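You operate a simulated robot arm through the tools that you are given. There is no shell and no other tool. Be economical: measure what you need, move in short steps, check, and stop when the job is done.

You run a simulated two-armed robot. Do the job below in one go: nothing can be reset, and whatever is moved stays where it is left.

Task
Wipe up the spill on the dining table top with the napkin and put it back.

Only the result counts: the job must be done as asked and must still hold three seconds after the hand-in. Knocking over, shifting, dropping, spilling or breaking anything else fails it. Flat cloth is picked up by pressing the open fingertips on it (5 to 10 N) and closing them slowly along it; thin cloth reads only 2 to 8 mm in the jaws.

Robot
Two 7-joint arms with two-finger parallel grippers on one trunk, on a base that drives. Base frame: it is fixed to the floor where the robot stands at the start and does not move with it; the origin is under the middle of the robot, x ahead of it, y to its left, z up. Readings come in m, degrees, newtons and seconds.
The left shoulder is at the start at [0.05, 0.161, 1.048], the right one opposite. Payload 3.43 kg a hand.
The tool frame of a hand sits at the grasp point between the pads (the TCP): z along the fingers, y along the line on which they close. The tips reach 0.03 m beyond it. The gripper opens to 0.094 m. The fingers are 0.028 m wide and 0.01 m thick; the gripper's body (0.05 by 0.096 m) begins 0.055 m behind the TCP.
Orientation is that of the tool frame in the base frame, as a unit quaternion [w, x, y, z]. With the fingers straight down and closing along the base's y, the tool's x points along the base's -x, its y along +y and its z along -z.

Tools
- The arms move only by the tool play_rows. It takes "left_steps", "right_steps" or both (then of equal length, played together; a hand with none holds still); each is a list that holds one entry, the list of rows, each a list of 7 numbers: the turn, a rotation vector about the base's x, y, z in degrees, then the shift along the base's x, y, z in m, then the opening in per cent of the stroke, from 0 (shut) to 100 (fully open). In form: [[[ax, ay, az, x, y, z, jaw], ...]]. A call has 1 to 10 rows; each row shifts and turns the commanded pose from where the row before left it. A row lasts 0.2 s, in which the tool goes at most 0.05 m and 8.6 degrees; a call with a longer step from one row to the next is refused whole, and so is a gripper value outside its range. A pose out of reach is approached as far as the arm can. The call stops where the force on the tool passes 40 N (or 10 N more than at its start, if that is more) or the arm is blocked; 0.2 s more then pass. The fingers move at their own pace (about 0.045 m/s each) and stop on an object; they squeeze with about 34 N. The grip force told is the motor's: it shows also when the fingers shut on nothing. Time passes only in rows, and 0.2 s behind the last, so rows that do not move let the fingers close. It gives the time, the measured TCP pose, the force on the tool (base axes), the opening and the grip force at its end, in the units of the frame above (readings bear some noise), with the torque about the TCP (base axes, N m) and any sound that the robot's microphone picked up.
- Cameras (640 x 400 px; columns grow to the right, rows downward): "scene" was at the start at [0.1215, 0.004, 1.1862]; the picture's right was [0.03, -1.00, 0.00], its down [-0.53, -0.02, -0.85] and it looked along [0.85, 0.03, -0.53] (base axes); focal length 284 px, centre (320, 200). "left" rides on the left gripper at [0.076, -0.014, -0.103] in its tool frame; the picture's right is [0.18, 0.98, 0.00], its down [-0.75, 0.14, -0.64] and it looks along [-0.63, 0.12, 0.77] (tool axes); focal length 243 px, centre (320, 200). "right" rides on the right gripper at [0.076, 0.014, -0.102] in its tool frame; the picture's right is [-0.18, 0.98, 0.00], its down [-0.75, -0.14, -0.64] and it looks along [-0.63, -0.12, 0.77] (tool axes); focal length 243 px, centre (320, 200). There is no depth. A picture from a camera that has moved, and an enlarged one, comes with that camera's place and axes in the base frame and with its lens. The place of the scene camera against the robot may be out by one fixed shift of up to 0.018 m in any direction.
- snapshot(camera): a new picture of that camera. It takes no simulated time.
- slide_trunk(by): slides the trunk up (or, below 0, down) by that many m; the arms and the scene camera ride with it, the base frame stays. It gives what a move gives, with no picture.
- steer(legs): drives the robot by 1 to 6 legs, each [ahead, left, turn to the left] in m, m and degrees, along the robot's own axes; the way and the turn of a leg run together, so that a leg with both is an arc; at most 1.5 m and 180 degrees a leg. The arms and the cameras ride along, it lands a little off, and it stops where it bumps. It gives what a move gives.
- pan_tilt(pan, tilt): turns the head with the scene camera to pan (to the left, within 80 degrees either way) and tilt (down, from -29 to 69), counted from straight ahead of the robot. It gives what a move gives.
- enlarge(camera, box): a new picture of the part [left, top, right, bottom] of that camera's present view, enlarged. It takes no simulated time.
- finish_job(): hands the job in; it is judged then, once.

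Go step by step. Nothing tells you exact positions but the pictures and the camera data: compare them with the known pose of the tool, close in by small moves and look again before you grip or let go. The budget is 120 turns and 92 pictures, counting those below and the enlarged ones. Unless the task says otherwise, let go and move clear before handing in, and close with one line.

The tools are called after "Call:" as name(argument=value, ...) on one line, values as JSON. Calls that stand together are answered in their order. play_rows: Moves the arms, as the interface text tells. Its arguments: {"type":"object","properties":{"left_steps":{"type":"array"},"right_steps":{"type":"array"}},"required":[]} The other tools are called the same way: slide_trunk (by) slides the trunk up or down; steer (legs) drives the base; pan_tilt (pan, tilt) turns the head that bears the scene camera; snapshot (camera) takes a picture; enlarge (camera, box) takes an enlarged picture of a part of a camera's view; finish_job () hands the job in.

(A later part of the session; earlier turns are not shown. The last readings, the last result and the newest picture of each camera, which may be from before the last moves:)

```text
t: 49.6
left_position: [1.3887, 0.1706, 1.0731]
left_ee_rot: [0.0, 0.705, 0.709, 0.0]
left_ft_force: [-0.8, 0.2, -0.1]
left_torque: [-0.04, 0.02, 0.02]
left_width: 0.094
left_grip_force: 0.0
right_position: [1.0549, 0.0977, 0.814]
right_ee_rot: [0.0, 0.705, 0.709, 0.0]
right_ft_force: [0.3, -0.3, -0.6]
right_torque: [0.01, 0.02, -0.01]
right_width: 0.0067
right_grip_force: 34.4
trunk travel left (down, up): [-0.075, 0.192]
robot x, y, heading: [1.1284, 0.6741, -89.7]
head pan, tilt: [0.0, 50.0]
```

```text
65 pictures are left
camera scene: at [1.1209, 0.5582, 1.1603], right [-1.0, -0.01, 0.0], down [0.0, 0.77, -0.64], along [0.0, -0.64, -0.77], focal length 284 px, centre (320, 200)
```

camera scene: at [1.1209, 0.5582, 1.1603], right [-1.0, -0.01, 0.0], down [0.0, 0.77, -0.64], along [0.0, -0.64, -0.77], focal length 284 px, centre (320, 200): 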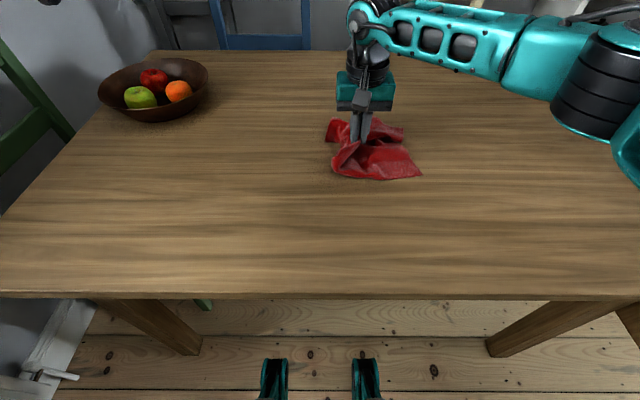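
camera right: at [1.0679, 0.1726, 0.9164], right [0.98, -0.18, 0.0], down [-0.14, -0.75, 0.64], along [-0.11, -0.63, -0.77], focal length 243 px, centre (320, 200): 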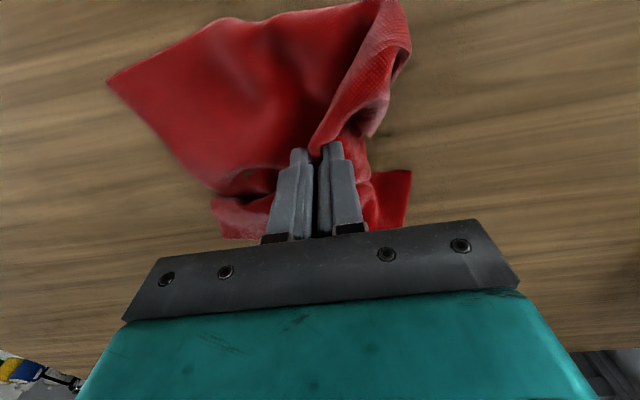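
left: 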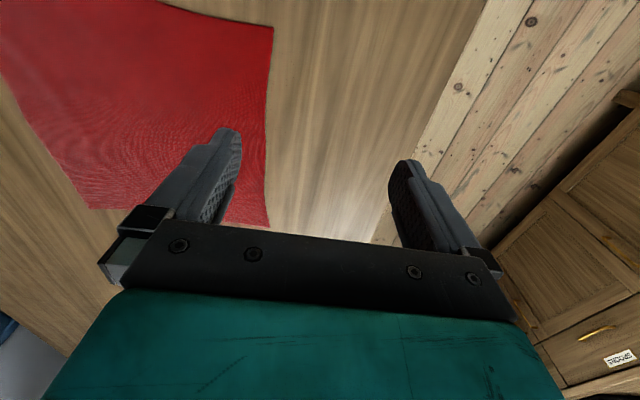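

The bundle now sits under and around the fingers right on the residue. I press it down and scrub.

Call:
play_rows(right_steps=[[[0, 0, 0, 0, 0, -0.012, 0], [0, 0, 0, 0, 0, -0.01, 0], [0, 0, 0, 0, 0, -0.006, 0], [0, 0, 0, 0, 0, -0.004, 0], [0, 0, 0, 0, 0, -0.002, 0]]])

Call:
play_rows(right_steps=[[[0, 0, 0, -0.02, 0.0, 0, 0], [0, 0, 0, -0.02, -0.0, 0, 0], [0, 0, 0, 0, -0.015, 0, 0], [0, 0, 0, 0.02, 0, 0, 0], [0, 0, 0, 0.02, 0, 0, 0], [0, 0, 0, 0.02, 0, 0, 0], [0, 0, 0, 0.02, 0, 0, 0], [0, 0, 0, 0, -0.02, 0, 0], [0, 0, 0, -0.02, 0, 0, 0], [0, 0, 0, -0.02, 0, 0, 0]]])

Call:
play_rows(right_steps=[[[0, 0, 0, -0.02, 0.0, 0, 0], [0, 0, 0, -0.02, -0.0, 0, 0], [0, 0, 0, 0, -0.02, 0, 0], [0, 0, 0, 0.02, 0, 0, 0], [0, 0, 0, 0.02, 0, 0, 0], [0, 0, 0, 0.02, 0, 0, 0], [0, 0, 0, 0.02, 0, 0, 0], [0, 0, 0, 0, 0.03, 0, 0], [0, 0, 0, 0, 0.03, 0, 0], [0, 0, 0, 0, 0.03, 0, 0]]])

Call:
play_rows(right_steps=[[[0, 0, 0, -0.02, 0.0, 0, 0], [0, 0, 0, -0.02, -0.0, 0, 0], [0, 0, 0, -0.02, 0, 0, 0], [0, 0, 0, -0.02, 0, 0, 0], [0, 0, 0, 0.02, -0.03, 0, 0], [0, 0, 0, 0.0, -0.03, 0, 0], [0, 0, 0, 0.02, -0.03, 0, 0], [0, 0, 0, 0, 0.03, 0, 0], [0, 0, 0, 0, 0.03, 0, 0], [0, 0, 0, 0.02, 0.03, 0, 0]]])

Call:
snapshot(camera="scene")

Call:
snapshot(camera="right")

```text
t: 50.8
left_position: [1.3878, 0.1709, 1.0727]
left_ee_rot: [0.001, 0.705, 0.709, -0.001]
left_ft_force: [0.4, 0.1, 0.2]
left_torque: [0.0, 0.01, 0.01]
left_width: 0.0937
left_grip_force: 0.1
right_position: [1.0548, 0.0949, 0.7833]
right_ee_rot: [0.001, 0.705, 0.709, 0.0]
right_ft_force: [-0.9, 0.3, 9.8]
right_torque: [0.02, -0.05, 0.01]
right_width: 0.0068
right_grip_force: 34.0
trunk travel left (down, up): [-0.075, 0.192]
robot x, y, heading: [1.1277, 0.6739, -89.8]
head pan, tilt: [0.0, 50.0]
```

```text
t: 53.0
left_position: [1.3889, 0.1722, 1.0734]
left_ee_rot: [0.001, 0.705, 0.709, -0.001]
left_ft_force: [0.0, 0.2, 0.1]
left_torque: [0.01, -0.01, 0.03]
left_width: 0.0942
left_grip_force: 0.0
right_position: [1.0556, 0.0605, 0.7823]
right_ee_rot: [0.003, 0.705, 0.71, -0.001]
right_ft_force: [5.3, -0.5, 19.8]
right_torque: [0.08, -0.34, -0.01]
right_width: 0.0068
right_grip_force: 33.7
trunk travel left (down, up): [-0.075, 0.192]
robot x, y, heading: [1.1274, 0.6746, -89.7]
head pan, tilt: [0.0, 50.0]
```

```text
t: 55.2
left_position: [1.3897, 0.1702, 1.0735]
left_ee_rot: [0.0, 0.705, 0.709, 0.0]
left_ft_force: [-0.2, 0.1, -0.3]
left_torque: [0.02, 0.02, 0.01]
left_width: 0.0945
left_grip_force: 0.0
right_position: [1.0915, 0.1467, 0.785]
right_ee_rot: [0.0, 0.706, 0.708, -0.001]
right_ft_force: [0.1, 0.2, 0.8]
right_torque: [0.0, 0.01, 0.02]
right_width: 0.0065
right_grip_force: 34.7
right hand out of reach, approached as far as the arm can: row 4, 5, 6, 7
trunk travel left (down, up): [-0.075, 0.192]
robot x, y, heading: [1.1302, 0.6738, -89.5]
head pan, tilt: [0.0, 50.0]
```

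```text
t: 57.4
left_position: [1.39, 0.1703, 1.0715]
left_ee_rot: [0.001, 0.705, 0.709, 0.0]
left_ft_force: [-0.1, -0.7, -0.6]
left_torque: [-0.01, -0.01, 0.04]
left_width: 0.0941
left_grip_force: 0.0
right_position: [1.0707, 0.1474, 0.7869]
right_ee_rot: [0.001, 0.706, 0.708, -0.001]
right_ft_force: [-0.6, 0.2, 0.5]
right_torque: [0.0, 0.01, -0.01]
right_width: 0.0066
right_grip_force: 34.5
trunk travel left (down, up): [-0.075, 0.192]
robot x, y, heading: [1.1293, 0.6707, -89.3]
head pan, tilt: [0.0, 50.0]
```

```text
64 pictures are left
camera scene: at [1.1212, 0.5583, 1.1603], right [-1.0, -0.01, 0.0], down [0.0, 0.77, -0.64], along [0.0, -0.64, -0.77], focal length 284 px, centre (320, 200)
```

scene: 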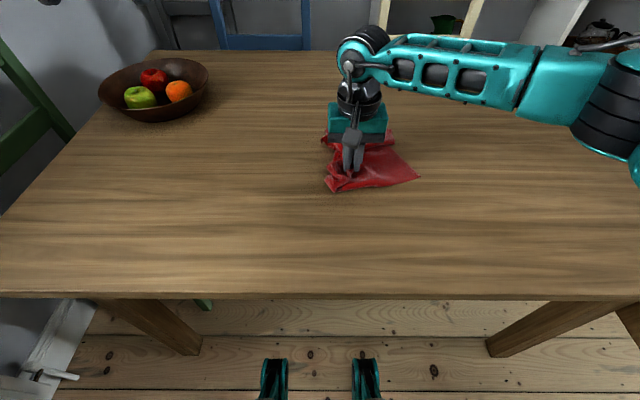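

```text
63 pictures are left
camera right: at [1.0832, 0.2242, 0.8887], right [0.98, -0.18, 0.0], down [-0.14, -0.75, 0.64], along [-0.12, -0.63, -0.77], focal length 243 px, centre (320, 200)
```

right: 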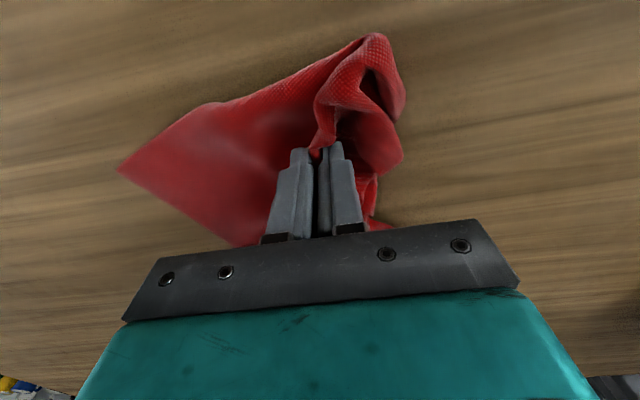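

I scrubbed the whole patch; now I lift and move aside to inspect.

Call:
play_rows(right_steps=[[[0, 0, 0, 0, 0, 0.03, 0], [0, 0, 0, 0, 0, 0.04, 0], [0, 0, 0, 0, 0, 0.04, 0], [0, 0, 0, 0, 0, 0.04, 0], [0, 0, 0, -0.02, 0, 0.04, 0], [0, 0, 0, -0.04, 0, 0.025, 0], [0, 0, 0, -0.04, 0, 0.025, 0], [0, 0, 0, -0.04, 0, 0, 0], [0, 0, 0, -0.02, 0, 0, 0]]])

Call:
enlarge(camera="scene", box=[260, 100, 452, 220])

Call:
snapshot(camera="scene")

```text
t: 59.4
left_position: [1.3872, 0.1708, 1.0729]
left_ee_rot: [0.0, 0.705, 0.709, 0.0]
left_ft_force: [-1.2, 0.3, 0.7]
left_torque: [0.02, -0.03, 0.02]
left_width: 0.0942
left_grip_force: 0.1
right_position: [0.9096, 0.1471, 1.0258]
right_ee_rot: [0.0, 0.705, 0.71, -0.001]
right_ft_force: [-0.6, -0.8, -1.3]
right_torque: [0.0, 0.01, 0.04]
right_width: 0.0066
right_grip_force: 34.3
trunk travel left (down, up): [-0.075, 0.192]
robot x, y, heading: [1.1317, 0.6741, -89.5]
head pan, tilt: [0.0, 50.0]
```

```text
3.33 times, centred on (356, 160) of scene
camera zoom: at [1.1209, 0.5582, 1.1603], right [-1.0, -0.01, 0.0], down [0.0, 0.77, -0.64], along [0.0, -0.64, -0.77], focal length 947 px, centre (200, 333)
```

zoom: 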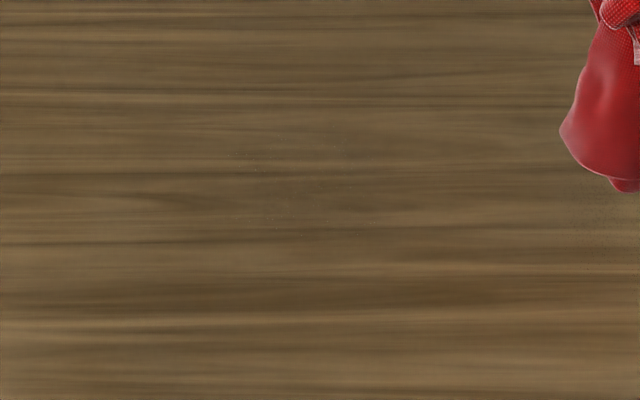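

```text
61 pictures are left
camera scene: at [1.1209, 0.5582, 1.1603], right [-1.0, -0.01, 0.0], down [0.0, 0.77, -0.64], along [0.0, -0.64, -0.77], focal length 284 px, centre (320, 200)
```

scene: 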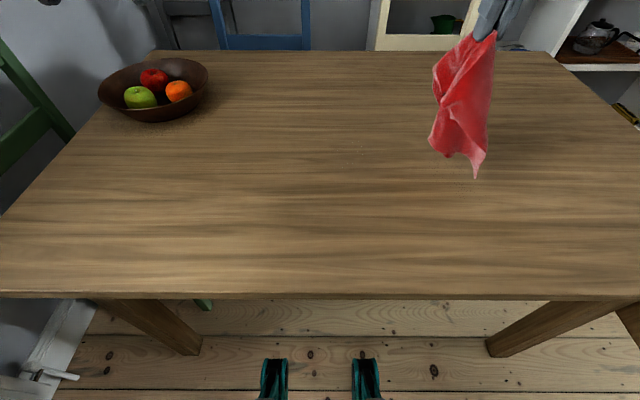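

The patch looks clean; I check it at higher magnification for leftover specks.

Call:
enlarge(camera="scene", box=[316, 125, 396, 175])

```text
8.00 times, centred on (356, 150) of scene
camera zoom: at [1.1209, 0.5582, 1.1603], right [-1.0, -0.01, 0.0], down [0.0, 0.77, -0.64], along [0.0, -0.64, -0.77], focal length 2273 px, centre (32, 600)
```

zoom: 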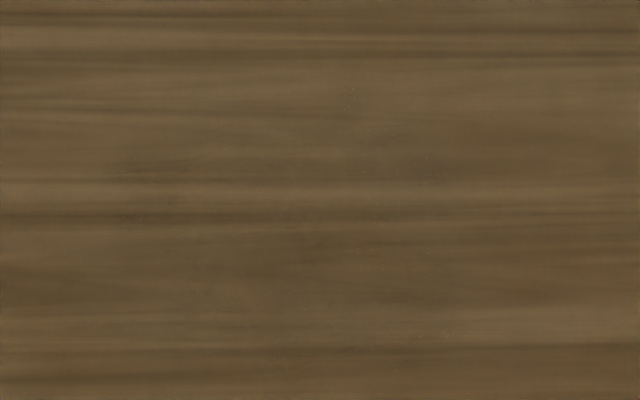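

It looks nearly clean, with only faint specks. One more scrub for safety: I move 4 cm closer for reach, then lower the bundle right on the patch.

Call:
steer(legs=[[0.045, 0.03, 0]])

Call:
play_rows(right_steps=[[[0, 0, 0, 0.04, 0, 0, 0], [0, 0, 0, 0.04, 0, 0, 0], [0, 0, 0, 0.035, 0, -0.02, 0], [0, 0, 0, 0, 0, -0.04, 0], [0, 0, 0, 0, 0, -0.04, 0], [0, 0, 0, 0, 0, -0.04, 0], [0, 0, 0, 0, 0, -0.04, 0], [0, 0, 0, 0, 0, -0.03, 0], [0, 0, 0, 0, 0, -0.02, 0]]])

Call:
snapshot(camera="scene")

Call:
snapshot(camera="right")

```text
t: 60.4
left_position: [1.4185, 0.1254, 1.0715]
left_ee_rot: [0.0, 0.705, 0.709, 0.0]
left_ft_force: [0.4, -0.2, 0.2]
left_torque: [0.01, -0.01, 0.0]
left_width: 0.094
left_grip_force: 0.0
right_position: [0.9415, 0.1037, 1.0265]
right_ee_rot: [0.0, 0.705, 0.709, 0.0]
right_ft_force: [0.0, 0.0, -0.3]
right_torque: [0.04, 0.02, 0.02]
right_width: 0.0065
right_grip_force: 34.0
trunk travel left (down, up): [-0.075, 0.192]
robot x, y, heading: [1.1605, 0.6302, -89.4]
head pan, tilt: [0.0, 50.0]
```

```text
t: 62.4
left_position: [1.4196, 0.1257, 1.072]
left_ee_rot: [0.0, 0.704, 0.71, 0.0]
left_ft_force: [0.6, 0.8, -0.3]
left_torque: [0.02, 0.01, 0.0]
left_width: 0.0941
left_grip_force: 0.0
right_position: [1.0592, 0.1046, 0.7948]
right_ee_rot: [0.0, 0.704, 0.71, 0.0]
right_ft_force: [0.5, -0.4, 1.1]
right_torque: [-0.01, 0.03, 0.0]
right_width: 0.0065
right_grip_force: 33.9
trunk travel left (down, up): [-0.075, 0.192]
robot x, y, heading: [1.1584, 0.6273, -89.9]
head pan, tilt: [0.0, 50.0]
```

```text
59 pictures are left
camera scene: at [1.151, 0.5136, 1.1603], right [-1.0, -0.01, 0.0], down [0.0, 0.77, -0.64], along [0.0, -0.64, -0.77], focal length 284 px, centre (320, 200)
```

scene: 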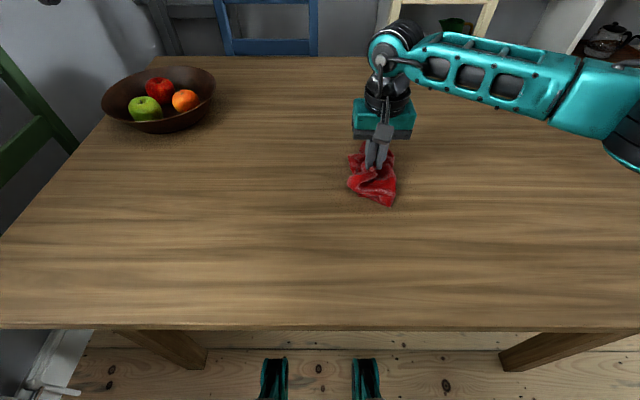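

```text
58 pictures are left
camera right: at [1.0712, 0.1813, 0.8971], right [0.98, -0.18, 0.0], down [-0.14, -0.75, 0.64], along [-0.11, -0.63, -0.77], focal length 243 px, centre (320, 200)
```

right: 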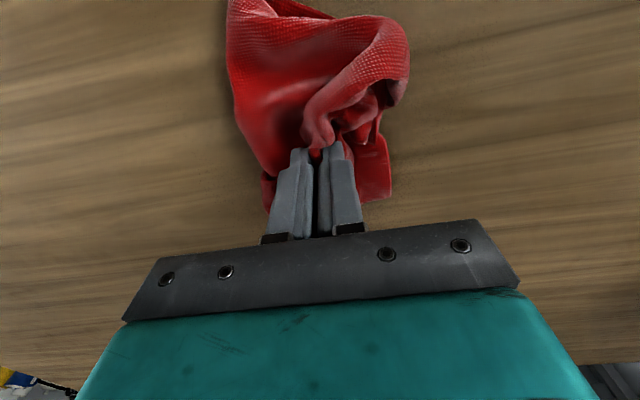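

The bundle is on the patch. I press to about 10 N and scrub in lanes along y and x.

Call:
play_rows(right_steps=[[[0, 0, 0, 0, 0, -0.006, 0], [0, 0, 0, 0, 0, -0.004, 0], [0, 0, 0, 0, 0, -0.003, 0], [0, 0, 0, 0, 0, -0.001, 0]]])

Call:
play_rows(right_steps=[[[0, 0, 0, 0.02, 0.02, 0, 0], [0, 0, 0, 0.02, 0.02, 0, 0], [0, 0, 0, 0, -0.03, 0, 0], [0, 0, 0, 0, -0.03, 0, 0], [0, 0, 0, 0, -0.03, 0, 0], [0, 0, 0, -0.02, -0.01, 0, 0], [0, 0, 0, 0, 0.03, 0, 0], [0, 0, 0, 0, 0.03, 0, 0], [0, 0, 0, 0, 0.03, 0, 0], [0, 0, 0, -0.02, 0.01, 0, 0]]])

Call:
play_rows(right_steps=[[[0, 0, 0, 0, -0.03, 0, 0], [0, 0, 0, 0, -0.03, 0, 0], [0, 0, 0, 0, -0.03, 0, 0], [0, 0, 0, -0.02, -0.01, 0, 0], [0, 0, 0, 0, 0.03, 0, 0], [0, 0, 0, 0, 0.03, 0, 0], [0, 0, 0, 0, 0.03, 0, 0], [0, 0, 0, -0.02, 0.01, 0, 0], [0, 0, 0, 0, -0.03, 0, 0], [0, 0, 0, 0, -0.03, 0, 0]]])

Call:
play_rows(right_steps=[[[0, 0, 0, 0.02, 0, 0, 0], [0, 0, 0, 0.03, 0, 0, 0], [0, 0, 0, 0.03, 0, 0, 0], [0, 0, 0, 0.02, 0.02, 0, 0], [0, 0, 0, -0.03, 0, 0, 0], [0, 0, 0, -0.03, 0, 0, 0], [0, 0, 0, -0.03, 0.02, 0, 0], [0, 0, 0, 0.03, 0, 0, 0], [0, 0, 0, 0.03, 0, 0, 0], [0, 0, 0, 0.03, 0, 0, 0]]])

```text
t: 63.4
left_position: [1.4182, 0.1275, 1.074]
left_ee_rot: [0.001, 0.704, 0.71, -0.001]
left_ft_force: [-0.4, 0.0, 0.8]
left_torque: [-0.02, -0.04, 0.04]
left_width: 0.0943
left_grip_force: 0.1
right_position: [1.0582, 0.1045, 0.7847]
right_ee_rot: [0.003, 0.705, 0.71, -0.001]
right_ft_force: [1.1, 1.5, 23.4]
right_torque: [-0.12, -0.08, 0.0]
right_width: 0.0067
right_grip_force: 33.9
trunk travel left (down, up): [-0.075, 0.192]
robot x, y, heading: [1.1572, 0.6264, -89.5]
head pan, tilt: [0.0, 50.0]
```

```text
t: 65.5
left_position: [1.4203, 0.1268, 1.0734]
left_ee_rot: [0.0, 0.705, 0.71, -0.001]
left_ft_force: [0.1, -0.2, 0.3]
left_torque: [-0.03, -0.01, 0.01]
left_width: 0.0939
left_grip_force: 0.0
right_position: [1.0575, 0.1447, 0.7855]
right_ee_rot: [0.003, 0.705, 0.709, -0.001]
right_ft_force: [5.3, -1.5, 21.3]
right_torque: [-0.23, -0.19, 0.05]
right_width: 0.0065
right_grip_force: 33.9
trunk travel left (down, up): [-0.075, 0.192]
robot x, y, heading: [1.1554, 0.6303, -89.7]
head pan, tilt: [0.0, 50.0]
```

```text
t: 67.8
left_position: [1.4203, 0.128, 1.074]
left_ee_rot: [0.001, 0.704, 0.71, 0.0]
left_ft_force: [0.2, -0.1, -0.1]
left_torque: [-0.03, -0.02, 0.0]
left_width: 0.0939
left_grip_force: 0.0
right_position: [1.0165, 0.0842, 0.7843]
right_ee_rot: [0.002, 0.705, 0.709, -0.001]
right_ft_force: [0.3, 6.2, 26.7]
right_torque: [-0.02, -0.05, 0.05]
right_width: 0.0065
right_grip_force: 34.1
trunk travel left (down, up): [-0.075, 0.192]
robot x, y, heading: [1.1594, 0.6295, -89.8]
head pan, tilt: [0.0, 50.0]
```

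```text
t: 70.0
left_position: [1.4187, 0.1277, 1.0735]
left_ee_rot: [0.001, 0.705, 0.709, -0.001]
left_ft_force: [0.0, 0.3, -0.6]
left_torque: [0.02, 0.02, 0.01]
left_width: 0.0943
left_grip_force: 0.0
right_position: [1.1161, 0.1243, 0.7853]
right_ee_rot: [0.002, 0.706, 0.709, -0.001]
right_ft_force: [-5.3, 0.5, 28.6]
right_torque: [-0.13, 0.14, -0.04]
right_width: 0.0065
right_grip_force: 34.6
trunk travel left (down, up): [-0.075, 0.192]
robot x, y, heading: [1.1555, 0.6289, -89.4]
head pan, tilt: [0.0, 50.0]
```

Scrub done with steady 20–28 N contact. I lift the napkin high, inspect, and drive the base back in -x for laying it down.

Call:
play_rows(right_steps=[[[0, 0, 0, 0, 0, 0.03, 0], [0, 0, 0, 0, 0, 0.04, 0], [0, 0, 0, 0, 0, 0.04, 0], [0, 0, 0, 0, 0, 0.04, 0], [0, 0, 0, -0.02, 0, 0.04, 0], [0, 0, 0, -0.04, 0, 0.04, 0], [0, 0, 0, -0.04, 0, 0.04, 0], [0, 0, 0, -0.04, 0, 0.02, 0], [0, 0, 0, -0.02, 0, 0, 0]]])

Call:
steer(legs=[[0, -0.3, 0]])

Call:
snapshot(camera="scene")

Call:
enlarge(camera="scene", box=[170, 120, 330, 220])

```text
refused: row 6 steps farther than a row can; nothing moved
```

```text
t: 72.0
left_position: [1.1174, 0.1266, 1.0736]
left_ee_rot: [0.0, 0.705, 0.709, -0.001]
left_ft_force: [0.1, -0.3, -0.8]
left_torque: [-0.01, 0.05, -0.03]
left_width: 0.094
left_grip_force: 0.0
right_position: [0.8138, 0.1209, 0.7836]
right_ee_rot: [0.002, 0.705, 0.709, -0.003]
right_ft_force: [-0.8, 0.9, 26.8]
right_torque: [-0.1, -0.03, 0.0]
right_width: 0.0065
right_grip_force: 33.9
trunk travel left (down, up): [-0.075, 0.192]
robot x, y, heading: [0.8587, 0.6319, -89.4]
head pan, tilt: [0.0, 50.0]
```

```text
57 pictures are left
camera scene: at [0.8494, 0.5135, 1.1606], right [-1.0, -0.01, 0.0], down [-0.01, 0.76, -0.64], along [0.0, -0.64, -0.76], focal length 284 px, centre (320, 200)
```

scene: 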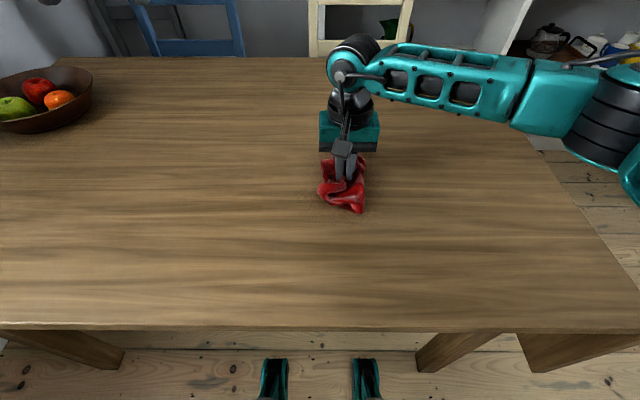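

```text
4.00 times, centred on (250, 170) of scene
camera zoom: at [0.8494, 0.5135, 1.1606], right [-1.0, -0.01, 0.0], down [-0.01, 0.76, -0.64], along [0.0, -0.64, -0.76], focal length 1136 px, centre (600, 320)
```

zoom: 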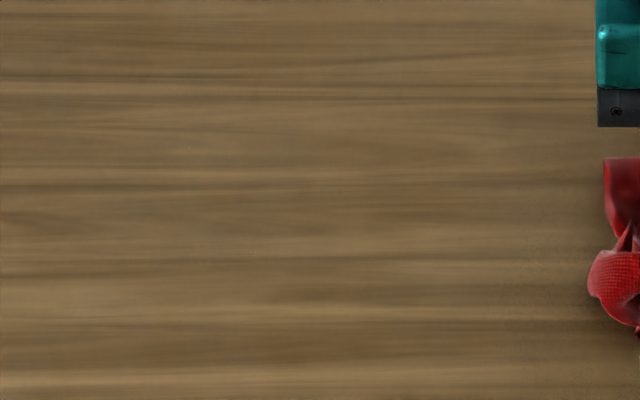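

The table is clean at the spill site. Only the lift was refused (step too long), so the bundle was merely dragged along; now I lift it properly and carry it above the -x side of its old place.

Call:
play_rows(right_steps=[[[0, 0, 0, 0, 0, 0.03, 0], [0, 0, 0, 0, 0, 0.04, 0], [0, 0, 0, 0, 0, 0.04, 0], [0, 0, 0, 0, 0, 0.04, 0], [0, 0, 0, 0, 0, 0.04, 0], [0, 0, 0, 0, 0, 0.04, 0], [0, 0, 0, 0, 0, 0.04, 0], [0, 0, 0, -0.03, 0, 0, 0], [0, 0, 0, -0.03, 0, 0, 0]]])

Call:
play_rows(right_steps=[[[0, 0, 0, -0.04, -0.006, 0, 0], [0, 0, 0, -0.04, -0.006, 0, 0], [0, 0, 0, -0.04, -0.006, 0, 0], [0, 0, 0, -0.04, -0.006, 0, 0], [0, 0, 0, -0.04, -0.006, 0, 0], [0, 0, 0, -0.04, -0.006, 0, 0], [0, 0, 0, -0.04, -0.006, 0, 0], [0, 0, 0, -0.02, -0.004, 0, 0], [0, 0, 0, 0, 0, 0, 0]]])

Call:
snapshot(camera="scene")

```text
t: 74.0
left_position: [1.1171, 0.1243, 1.0723]
left_ee_rot: [0.001, 0.704, 0.71, 0.0]
left_ft_force: [0.4, -1.0, 0.3]
left_torque: [-0.01, 0.0, -0.03]
left_width: 0.0941
left_grip_force: 0.1
right_position: [0.7545, 0.1212, 1.0527]
right_ee_rot: [0.002, 0.705, 0.709, -0.001]
right_ft_force: [0.1, 0.5, 0.0]
right_torque: [0.04, -0.03, 0.03]
right_width: 0.0064
right_grip_force: 33.8
trunk travel left (down, up): [-0.075, 0.192]
robot x, y, heading: [0.858, 0.6252, -89.5]
head pan, tilt: [0.0, 50.0]
```

```text
t: 76.0
left_position: [1.1185, 0.1232, 1.0718]
left_ee_rot: [0.0, 0.704, 0.71, 0.0]
left_ft_force: [-0.1, 0.5, -1.1]
left_torque: [-0.01, -0.03, 0.01]
left_width: 0.0942
left_grip_force: 0.1
right_position: [0.4545, 0.0817, 1.0518]
right_ee_rot: [0.002, 0.707, 0.707, -0.001]
right_ft_force: [0.4, -0.2, -0.6]
right_torque: [0.0, 0.0, 0.01]
right_width: 0.0064
right_grip_force: 34.0
right hand out of reach, approached as far as the arm can: row 8
trunk travel left (down, up): [-0.075, 0.192]
robot x, y, heading: [0.8571, 0.6283, -89.7]
head pan, tilt: [0.0, 50.0]
```

```text
55 pictures are left
camera scene: at [0.8494, 0.5113, 1.1602], right [-1.0, -0.01, 0.0], down [-0.01, 0.77, -0.64], along [0.0, -0.64, -0.77], focal length 284 px, centre (320, 200)
```

scene: 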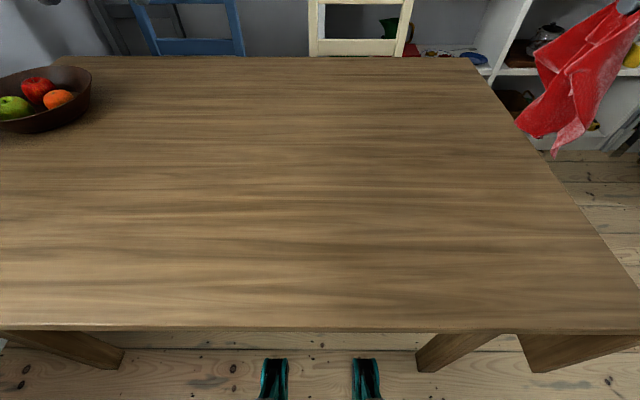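

The napkin hangs near x≈0.45. I'll lay it down with an arc towards +x, ending at the old grip point (0.675, 0.078).

Call:
play_rows(right_steps=[[[0, 0, 0, 0.0, 0, -0.035, 0], [0, 0, 0, 0.01, 0, -0.035, 0], [0, 0, 0, 0.015, 0, -0.035, 0], [0, 0, 0, 0.02, 0, -0.035, 0], [0, 0, 0, 0.025, 0, -0.03, 0], [0, 0, 0, 0.03, 0, -0.03, 0], [0, 0, 0, 0.03, 0, -0.025, 0], [0, 0, 0, 0.03, 0, -0.02, 0], [0, 0, 0, 0.02, 0, -0.01, 0], [0, 0, 0, 0.0, 0, 0, 0]]])

Call:
pan_tilt(pan=-25, tilt=50)

Call:
snapshot(camera="scene")

Call:
snapshot(camera="right")

```text
t: 78.2
left_position: [1.1185, 0.1241, 1.0719]
left_ee_rot: [0.0, 0.705, 0.71, 0.0]
left_ft_force: [-1.3, -0.4, 0.3]
left_torque: [0.0, 0.0, 0.01]
left_width: 0.094
left_grip_force: 0.0
right_position: [0.6343, 0.079, 0.7945]
right_ee_rot: [0.002, 0.705, 0.709, -0.001]
right_ft_force: [0.4, 0.6, 0.2]
right_torque: [0.04, 0.01, 0.02]
right_width: 0.0065
right_grip_force: 34.1
trunk travel left (down, up): [-0.075, 0.192]
robot x, y, heading: [0.8571, 0.6277, -89.6]
head pan, tilt: [0.0, 50.0]
```

```text
t: 79.1
left_position: [1.1177, 0.124, 1.0711]
left_ee_rot: [0.001, 0.705, 0.709, 0.0]
left_ft_force: [-0.4, -0.4, -1.0]
left_torque: [-0.01, 0.01, 0.0]
left_width: 0.094
left_grip_force: 0.1
right_position: [0.6341, 0.0807, 0.7951]
right_ee_rot: [0.001, 0.705, 0.709, 0.0]
right_ft_force: [-0.9, -0.2, -0.5]
right_torque: [-0.02, 0.0, 0.03]
right_width: 0.0067
right_grip_force: 33.7
trunk travel left (down, up): [-0.075, 0.192]
robot x, y, heading: [0.857, 0.6281, -89.5]
head pan, tilt: [-25.0, 50.0]
```

```text
54 pictures are left
camera scene: at [0.8168, 0.5184, 1.1602], right [-0.91, 0.42, 0.0], down [0.32, 0.7, -0.64], along [-0.27, -0.58, -0.77], focal length 284 px, centre (320, 200)
```

scene: 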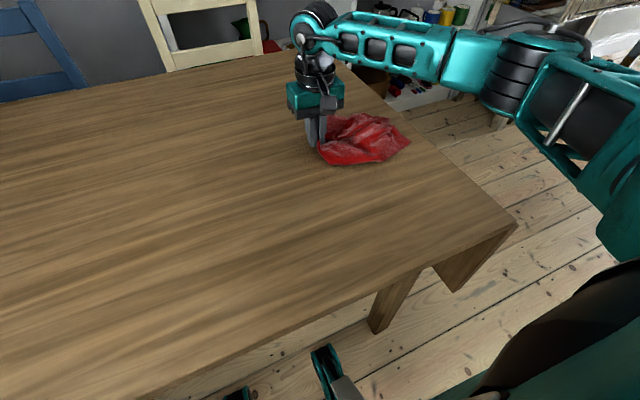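

```text
53 pictures are left
camera right: at [0.6472, 0.1559, 0.8979], right [0.98, -0.18, 0.0], down [-0.14, -0.75, 0.64], along [-0.11, -0.63, -0.76], focal length 243 px, centre (320, 200)
```

right: 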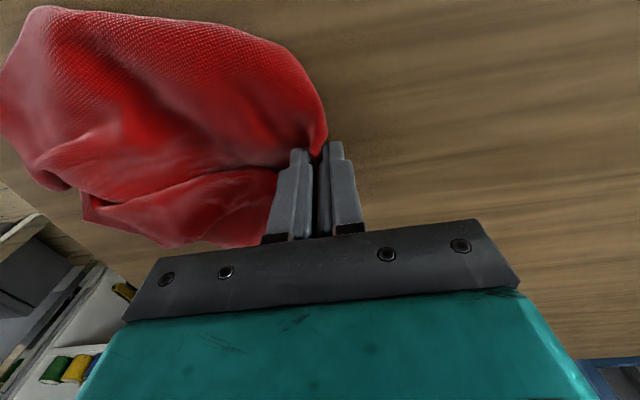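

The napkin lies crumpled just short of its place. I pull it +x to bring the grip point to 0.675 and release it.

Call:
play_rows(right_steps=[[[0, 0, 0, 0.01, 0, 0, 0], [0, 0, 0, 0.015, 0, 0, 0], [0, 0, 0, 0.015, 0, -0.005, 0], [0, 0, 0, 0, 0, 0, 0], [0, 0, 0, 0, 0, 0, 15], [0, 0, 0, 0, 0, 0, 30], [0, 0, 0, 0, 0, 0, 50], [0, 0, 0, 0, 0, 0.01, 50], [0, 0, 0, 0, 0, 0.03, 50], [0, 0, 0, 0, 0, 0.03, 50]]])

Call:
play_rows(right_steps=[[[0, 0, 0, 0, 0, 0.03, 60], [0, 0, 0, 0.03, 0.03, 0.02, 60], [0, 0, 0, 0.03, 0.03, 0.02, 60], [0, 0, 0, 0.03, 0.03, 0.02, 60], [0, 0, 0, 0.03, 0.03, 0.02, 60], [0, 0, 0, 0.03, 0.03, 0.02, 60]]])

Call:
snapshot(camera="scene")

Call:
snapshot(camera="right")

```text
t: 81.3
left_position: [1.1178, 0.1239, 1.0726]
left_ee_rot: [0.0, 0.705, 0.709, 0.0]
left_ft_force: [0.3, 0.2, -0.2]
left_torque: [-0.01, -0.02, -0.03]
left_width: 0.0938
left_grip_force: 0.0
right_position: [0.6735, 0.0793, 0.8608]
right_ee_rot: [0.001, 0.706, 0.708, -0.002]
right_ft_force: [-0.2, 0.7, 0.4]
right_torque: [0.01, -0.04, 0.01]
right_width: 0.047
right_grip_force: 0.0
trunk travel left (down, up): [-0.075, 0.192]
robot x, y, heading: [0.8566, 0.6286, -89.8]
head pan, tilt: [-25.0, 50.0]
```

```text
t: 82.7
left_position: [1.119, 0.1248, 1.073]
left_ee_rot: [0.001, 0.704, 0.71, 0.0]
left_ft_force: [0.8, 0.4, -0.3]
left_torque: [-0.02, 0.01, 0.0]
left_width: 0.0939
left_grip_force: 0.1
right_position: [0.8257, 0.2327, 0.9904]
right_ee_rot: [0.001, 0.705, 0.709, 0.0]
right_ft_force: [-0.3, 0.8, -1.1]
right_torque: [0.02, -0.01, -0.03]
right_width: 0.0564
right_grip_force: 0.0
trunk travel left (down, up): [-0.075, 0.192]
robot x, y, heading: [0.8587, 0.6268, -89.8]
head pan, tilt: [-25.0, 50.0]
```

```text
52 pictures are left
camera scene: at [0.817, 0.5186, 1.1603], right [-0.91, 0.42, 0.0], down [0.32, 0.7, -0.64], along [-0.27, -0.58, -0.77], focal length 284 px, centre (320, 200)
```

scene: 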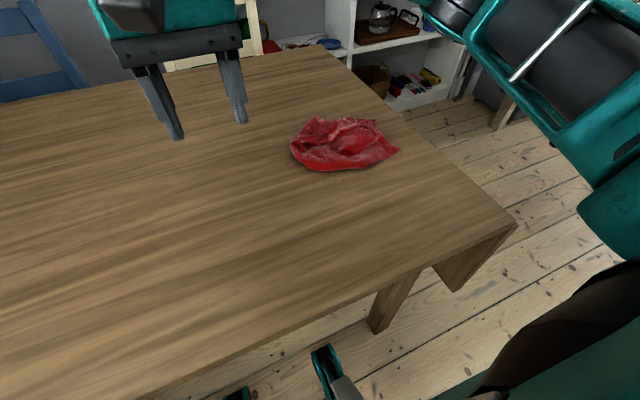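

```text
51 pictures are left
camera right: at [0.8381, 0.3086, 1.0934], right [0.98, -0.18, 0.0], down [-0.14, -0.75, 0.64], along [-0.12, -0.63, -0.76], focal length 243 px, centre (320, 200)
```

right: 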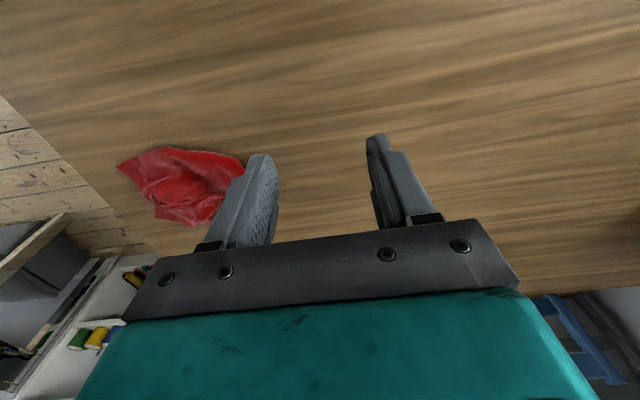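

The napkin is released, centred about (0.565, 0.10), but crumpled, and originally it lay flat. I'll look closely to see whether I can spread it by pulling its corners out.

Call:
enlarge(camera="scene", box=[265, 95, 425, 195])

Call:
play_rows(right_steps=[[[0, 0, 0, -0.04, -0.02, 0, 100], [0, 0, 0, -0.04, -0.02, 0, 100], [0, 0, 0, -0.04, -0.02, 0, 100], [0, 0, 0, -0.04, -0.01, 0, 100], [0, 0, 0, -0.04, 0.0, 0, 100], [0, 0, 0, -0.04, 0, 0, 100], [0, 0, 0, 0, 0, 0, 100]]])

Call:
snapshot(camera="right")

```text
4.00 times, centred on (345, 145) of scene
camera zoom: at [0.817, 0.5186, 1.1603], right [-0.91, 0.42, 0.0], down [0.32, 0.7, -0.64], along [-0.27, -0.58, -0.77], focal length 1136 px, centre (220, 420)
```

zoom: 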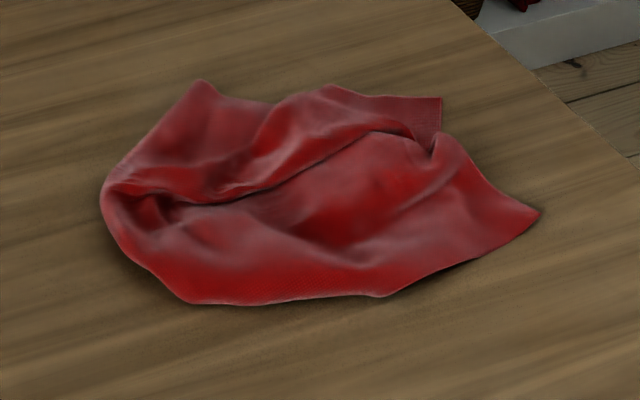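

```text
t: 84.3
left_position: [1.1178, 0.1237, 1.0719]
left_ee_rot: [-0.001, 0.704, 0.71, 0.0]
left_ft_force: [0.0, 0.1, -0.8]
left_torque: [0.0, -0.01, -0.01]
left_width: 0.0939
left_grip_force: 0.0
right_position: [0.5815, 0.1587, 0.9891]
right_ee_rot: [0.002, 0.705, 0.709, -0.001]
right_ft_force: [0.2, -0.5, 0.0]
right_torque: [0.04, -0.01, -0.01]
right_width: 0.0941
right_grip_force: 0.1
trunk travel left (down, up): [-0.075, 0.192]
robot x, y, heading: [0.8536, 0.6265, -89.8]
head pan, tilt: [-25.0, 50.0]
```

```text
49 pictures are left
camera right: at [0.594, 0.2369, 1.0914], right [0.98, -0.18, 0.0], down [-0.14, -0.75, 0.64], along [-0.11, -0.63, -0.77], focal length 243 px, centre (320, 200)
```

right: 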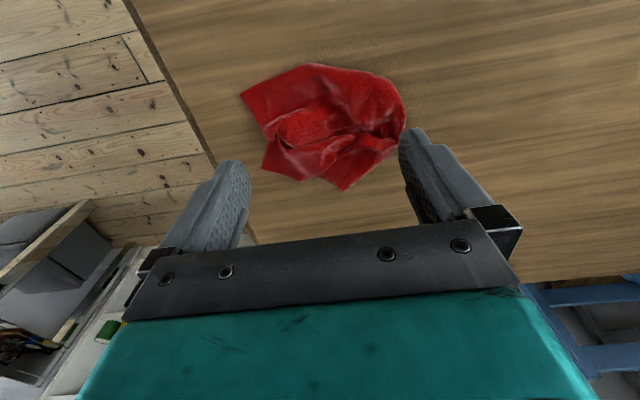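

The napkin spans x 0.47–0.69, y -0.02–0.17, so its centre is about 2–3 cm short in x. I'll pinch the +x/+y lobe near (0.65, 0.12) and pull it outward to spread and centre it.

Call:
play_rows(right_steps=[[[0, 0, 0, 0.03, -0.015, -0.04, 50], [0, 0, 0, 0.03, -0.015, -0.04, 50], [0, 0, 0, 0.015, -0.008, -0.04, 50], [0, 0, 0, 0, 0, -0.04, 50], [0, 0, 0, 0, 0, -0.02, 50], [0, 0, 0, 0, 0, -0.01, 50], [0, 0, 0, 0, 0, 0, 50]]])

Call:
snapshot(camera="right")

Call:
snapshot(camera="scene")

```text
refused: row 1 steps farther than a row can; nothing moved
```

```text
48 pictures are left
camera right: at [0.594, 0.2369, 1.0914], right [0.98, -0.18, 0.0], down [-0.14, -0.75, 0.64], along [-0.11, -0.63, -0.77], focal length 243 px, centre (320, 200)
```

right: 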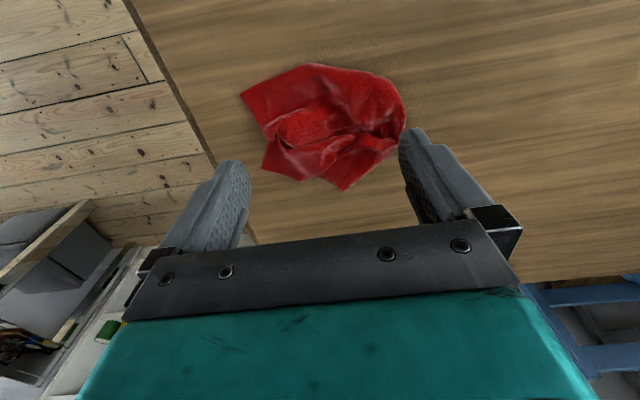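

```text
47 pictures are left
camera scene: at [0.8168, 0.5184, 1.1602], right [-0.91, 0.42, 0.0], down [0.32, 0.7, -0.64], along [-0.27, -0.58, -0.77], focal length 284 px, centre (320, 200)
```

scene: 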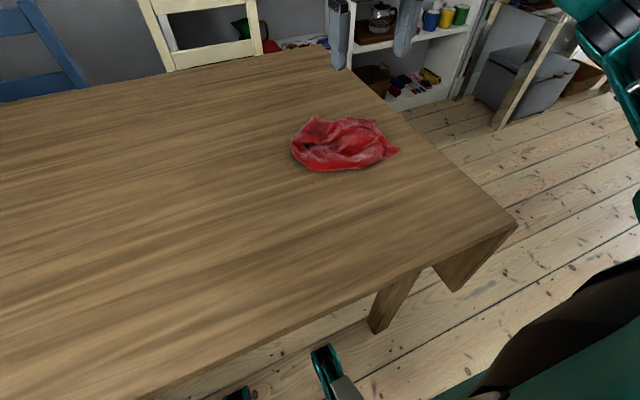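

The move was refused for too long a step; I repeat it with shorter rows.

Call:
play_rows(right_steps=[[[0, 0, 0, 0.025, -0.012, -0.03, 50], [0, 0, 0, 0.025, -0.012, -0.035, 50], [0, 0, 0, 0.018, -0.01, -0.035, 50], [0, 0, 0, 0, 0, -0.035, 50], [0, 0, 0, 0, 0, -0.035, 50], [0, 0, 0, 0, 0, -0.02, 50], [0, 0, 0, 0, 0, 0, 50]]])

Call:
snapshot(camera="right")

```text
t: 85.9
left_position: [1.1178, 0.124, 1.0712]
left_ee_rot: [0.0, 0.705, 0.709, 0.001]
left_ft_force: [-0.5, 0.2, 0.7]
left_torque: [0.0, -0.02, 0.01]
left_width: 0.0938
left_grip_force: 0.0
right_position: [0.6522, 0.1262, 0.8003]
right_ee_rot: [0.002, 0.705, 0.709, -0.001]
right_ft_force: [-0.3, -0.5, -0.3]
right_torque: [0.0, 0.01, 0.0]
right_width: 0.047
right_grip_force: 0.0
trunk travel left (down, up): [-0.075, 0.192]
robot x, y, heading: [0.8562, 0.6293, -89.5]
head pan, tilt: [-25.0, 50.0]
```

```text
46 pictures are left
camera right: at [0.6652, 0.2025, 0.9025], right [0.98, -0.18, 0.0], down [-0.14, -0.75, 0.64], along [-0.11, -0.63, -0.76], focal length 243 px, centre (320, 200)
```

right: 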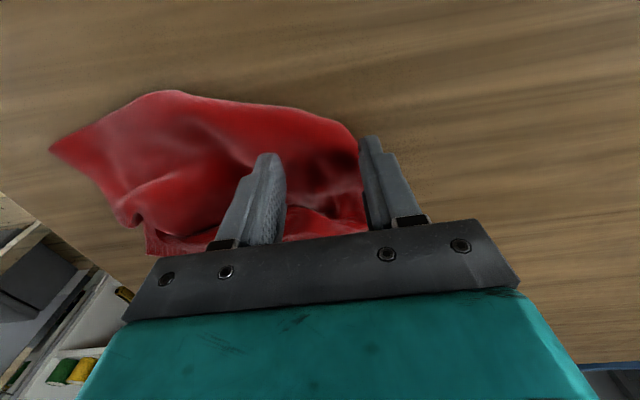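

The fingers straddle the lobe. I lower lightly, close slowly and pull outwards low over the table.

Call:
play_rows(right_steps=[[[0, 0, 0, 0, 0, -0.009, 50], [0, 0, 0, 0, 0, -0.007, 50], [0, 0, 0, 0, 0, 0, 43], [0, 0, 0, 0, 0, 0, 36], [0, 0, 0, 0, 0, 0, 29], [0, 0, 0, 0, 0, 0, 22], [0, 0, 0, 0, 0, 0, 15], [0, 0, 0, 0, 0, 0, 8], [0, 0, 0, 0, 0, 0, 0], [0, 0, 0, 0, 0, 0, 0]]])

Call:
play_rows(right_steps=[[[0, 0, 0, 0, 0, 0.004, 0], [0, 0, 0, 0.01, 0.005, 0.004, 0], [0, 0, 0, 0.015, 0.007, 0, 0], [0, 0, 0, 0.015, 0.007, 0, 0], [0, 0, 0, 0.015, 0.007, 0, 0], [0, 0, 0, 0, 0, 0, 0]]])

Call:
snapshot(camera="right")

Call:
enlarge(camera="scene", box=[225, 75, 465, 225])

```text
t: 88.1
left_position: [1.1183, 0.1239, 1.0715]
left_ee_rot: [0.0, 0.704, 0.71, 0.0]
left_ft_force: [0.5, 0.3, 0.2]
left_torque: [0.01, 0.0, 0.0]
left_width: 0.094
left_grip_force: 0.1
right_position: [0.6526, 0.1258, 0.7851]
right_ee_rot: [0.002, 0.705, 0.709, -0.001]
right_ft_force: [-0.1, 0.1, 1.9]
right_torque: [-0.05, 0.01, -0.02]
right_width: 0.0028
right_grip_force: 34.0
trunk travel left (down, up): [-0.075, 0.192]
robot x, y, heading: [0.8572, 0.627, -89.6]
head pan, tilt: [-25.0, 50.0]
```

```text
t: 89.5
left_position: [1.1178, 0.1244, 1.0721]
left_ee_rot: [0.0, 0.704, 0.71, 0.001]
left_ft_force: [0.2, 0.0, -0.4]
left_torque: [0.03, -0.01, -0.01]
left_width: 0.0938
left_grip_force: 0.0
right_position: [0.7087, 0.1521, 0.7919]
right_ee_rot: [0.001, 0.705, 0.709, -0.002]
right_ft_force: [0.1, -0.2, 0.0]
right_torque: [0.01, 0.03, 0.0]
right_width: 0.0027
right_grip_force: 33.8
trunk travel left (down, up): [-0.075, 0.192]
robot x, y, heading: [0.8588, 0.626, -89.7]
head pan, tilt: [-25.0, 50.0]
```

```text
45 pictures are left
camera right: at [0.7216, 0.2276, 0.8942], right [0.98, -0.18, 0.0], down [-0.14, -0.75, 0.64], along [-0.11, -0.63, -0.76], focal length 243 px, centre (320, 200)
```

right: 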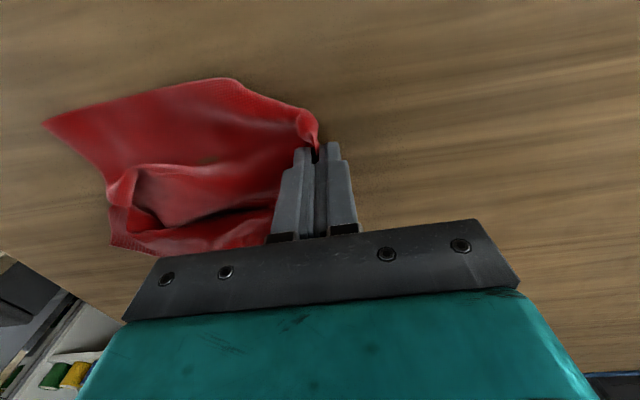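

```text
2.67 times, centred on (345, 150) of scene
camera zoom: at [0.8168, 0.5184, 1.1602], right [-0.91, 0.42, 0.0], down [0.32, 0.7, -0.64], along [-0.27, -0.58, -0.77], focal length 758 px, centre (253, 333)
```

zoom: 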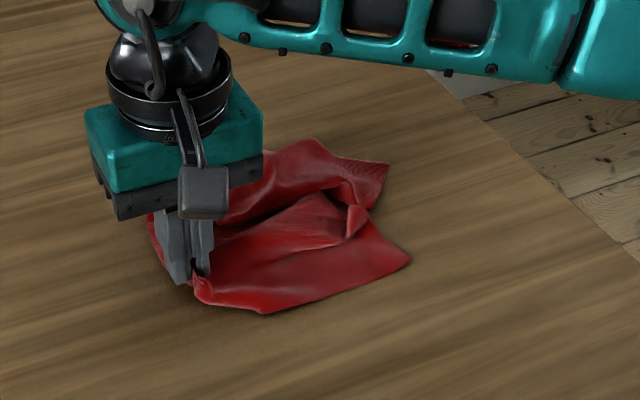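

The napkin followed the pull. I'll release, back off and measure where it lies now.

Call:
play_rows(right_steps=[[[0, 0, 0, 0, 0, -0.003, 0], [0, 0, 0, 0, 0, 0, 15], [0, 0, 0, 0, 0, 0, 30], [0, 0, 0, 0, 0, 0.02, 40], [0, 0, 0, 0, 0, 0.04, 50], [0, 0, 0, 0, 0, 0.04, 50], [0, 0, 0, -0.02, 0, 0.04, 50], [0, 0, 0, -0.03, 0.01, 0.035, 100], [0, 0, 0, -0.03, 0.01, 0.035, 100], [0, 0, 0, -0.03, 0.01, 0.0, 100]]])

Call:
snapshot(camera="right")

Call:
enlarge(camera="scene", box=[225, 75, 465, 225])

```text
t: 91.7
left_position: [1.1175, 0.1246, 1.0728]
left_ee_rot: [0.0, 0.704, 0.71, -0.001]
left_ft_force: [0.5, 0.8, 0.0]
left_torque: [0.01, -0.02, 0.0]
left_width: 0.0939
left_grip_force: 0.1
right_position: [0.5965, 0.1848, 0.9998]
right_ee_rot: [0.001, 0.704, 0.71, 0.0]
right_ft_force: [0.3, -0.9, 0.5]
right_torque: [-0.01, 0.01, -0.03]
right_width: 0.0941
right_grip_force: 0.0
trunk travel left (down, up): [-0.075, 0.192]
robot x, y, heading: [0.858, 0.6254, -89.6]
head pan, tilt: [-25.0, 50.0]
```

```text
43 pictures are left
camera right: at [0.6097, 0.2612, 1.1017], right [0.98, -0.18, 0.0], down [-0.14, -0.75, 0.64], along [-0.11, -0.63, -0.76], focal length 243 px, centre (320, 200)
```

right: 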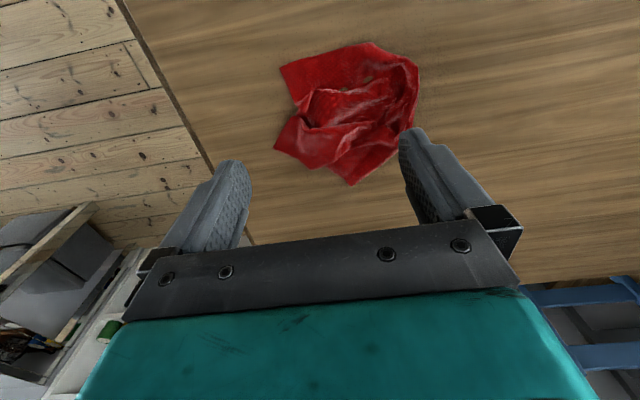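

```text
2.67 times, centred on (345, 150) of scene
camera zoom: at [0.8165, 0.5185, 1.1602], right [-0.91, 0.42, 0.0], down [0.32, 0.7, -0.64], along [-0.27, -0.58, -0.77], focal length 758 px, centre (253, 333)
```

zoom: 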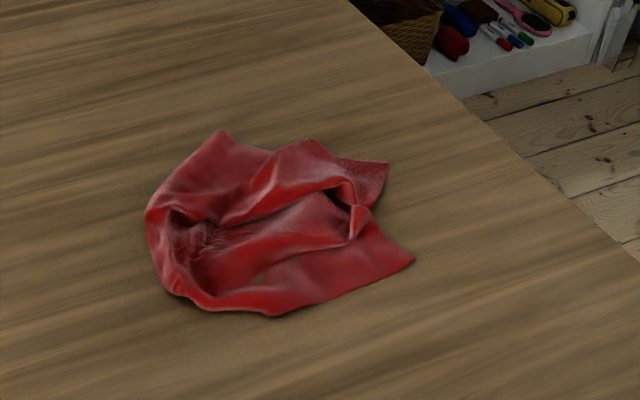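

The centre is now about (0.61, 0.105) versus the original (0.597, 0.075). One small pull of the far lobe near (0.615, 0.03) towards -y will spread and centre it.

Call:
play_rows(right_steps=[[[0, 0, 0, 0.005, -0.035, -0.02, 50], [0, 0, 0, 0.005, -0.035, -0.03, 50], [0, 0, 0, 0.005, -0.035, -0.03, 50], [0, 0, 0, 0.005, -0.035, -0.03, 50], [0, 0, 0, 0, -0.017, -0.03, 50], [0, 0, 0, 0, 0, -0.03, 50], [0, 0, 0, 0, 0, -0.025, 50], [0, 0, 0, 0, 0, 0, 50]]])

Call:
snapshot(camera="right")

```text
t: 93.5
left_position: [1.1183, 0.1249, 1.0719]
left_ee_rot: [0.001, 0.705, 0.71, -0.001]
left_ft_force: [0.5, 0.4, 0.5]
left_torque: [0.0, 0.03, 0.02]
left_width: 0.0938
left_grip_force: 0.0
right_position: [0.6199, 0.0251, 0.8029]
right_ee_rot: [0.001, 0.706, 0.709, -0.001]
right_ft_force: [-0.8, 0.4, -0.8]
right_torque: [-0.02, 0.05, -0.01]
right_width: 0.047
right_grip_force: 0.0
trunk travel left (down, up): [-0.075, 0.192]
robot x, y, heading: [0.857, 0.6265, -89.6]
head pan, tilt: [-25.0, 50.0]
```

```text
41 pictures are left
camera right: at [0.6325, 0.1022, 0.9064], right [0.98, -0.18, 0.0], down [-0.14, -0.75, 0.64], along [-0.11, -0.63, -0.76], focal length 243 px, centre (320, 200)
```

right: 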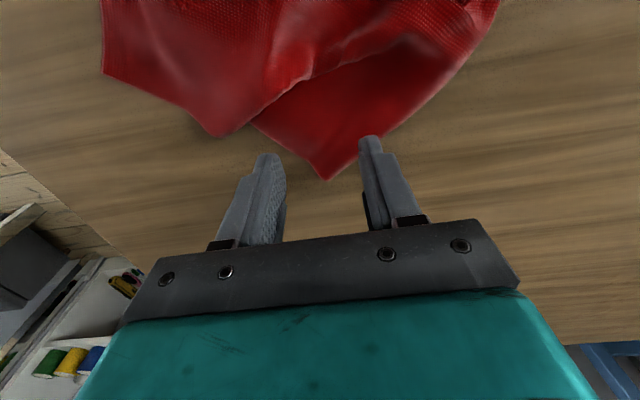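

The corner tip lies between the fingers. I lower, pinch, and pull it gently towards -y.

Call:
play_rows(right_steps=[[[0, 0, 0, 0, 0, -0.01, 50], [0, 0, 0, 0, 0, -0.009, 50], [0, 0, 0, 0, 0, -0.002, 45], [0, 0, 0, 0, 0, 0, 38], [0, 0, 0, 0, 0, 0, 30], [0, 0, 0, 0, 0, 0, 22], [0, 0, 0, 0, 0, 0, 15], [0, 0, 0, 0, 0, 0, 8], [0, 0, 0, 0, 0, 0, 0], [0, 0, 0, 0, 0, 0, 0]]])

Call:
play_rows(right_steps=[[[0, 0, 0, 0, 0, 0.004, 0], [0, 0, 0, 0, -0.01, 0.003, 0], [0, 0, 0, 0.005, -0.012, 0, 0], [0, 0, 0, 0.005, -0.012, 0, 0], [0, 0, 0, 0.005, -0.012, 0, 0], [0, 0, 0, 0, 0, 0, 0]]])

Call:
snapshot(camera="scene")

```text
t: 95.7
left_position: [1.1172, 0.1241, 1.0724]
left_ee_rot: [0.001, 0.704, 0.71, -0.001]
left_ft_force: [-0.1, 0.2, 0.1]
left_torque: [-0.02, -0.03, 0.0]
left_width: 0.094
left_grip_force: 0.1
right_position: [0.619, 0.0256, 0.7829]
right_ee_rot: [0.002, 0.705, 0.709, -0.001]
right_ft_force: [0.7, -0.5, 0.7]
right_torque: [-0.02, -0.02, 0.01]
right_width: 0.0002
right_grip_force: 33.0
trunk travel left (down, up): [-0.075, 0.192]
robot x, y, heading: [0.8557, 0.6254, -89.7]
head pan, tilt: [-25.0, 50.0]
```

```text
t: 97.1
left_position: [1.118, 0.1243, 1.0709]
left_ee_rot: [-0.001, 0.704, 0.71, -0.001]
left_ft_force: [-0.6, 0.4, -0.4]
left_torque: [0.02, 0.01, 0.01]
left_width: 0.094
left_grip_force: 0.1
right_position: [0.6325, -0.0201, 0.7908]
right_ee_rot: [0.003, 0.705, 0.709, -0.001]
right_ft_force: [0.0, -0.4, -0.2]
right_torque: [-0.02, -0.02, -0.02]
right_width: 0.0
right_grip_force: 33.7
trunk travel left (down, up): [-0.075, 0.192]
robot x, y, heading: [0.8589, 0.63, -89.6]
head pan, tilt: [-25.0, 50.0]
```

```text
40 pictures are left
camera scene: at [0.8167, 0.5184, 1.1602], right [-0.91, 0.42, 0.0], down [0.32, 0.7, -0.64], along [-0.27, -0.58, -0.77], focal length 284 px, centre (320, 200)
```

scene: 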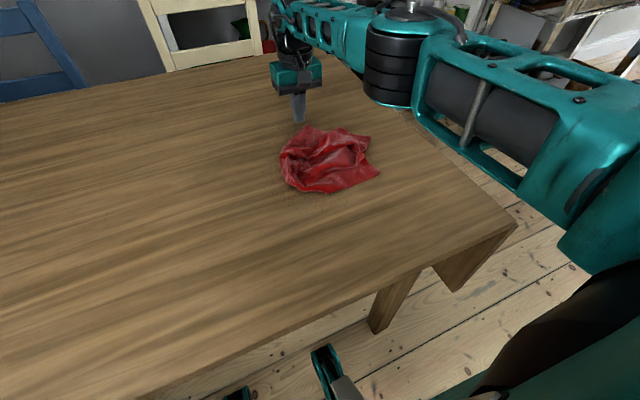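

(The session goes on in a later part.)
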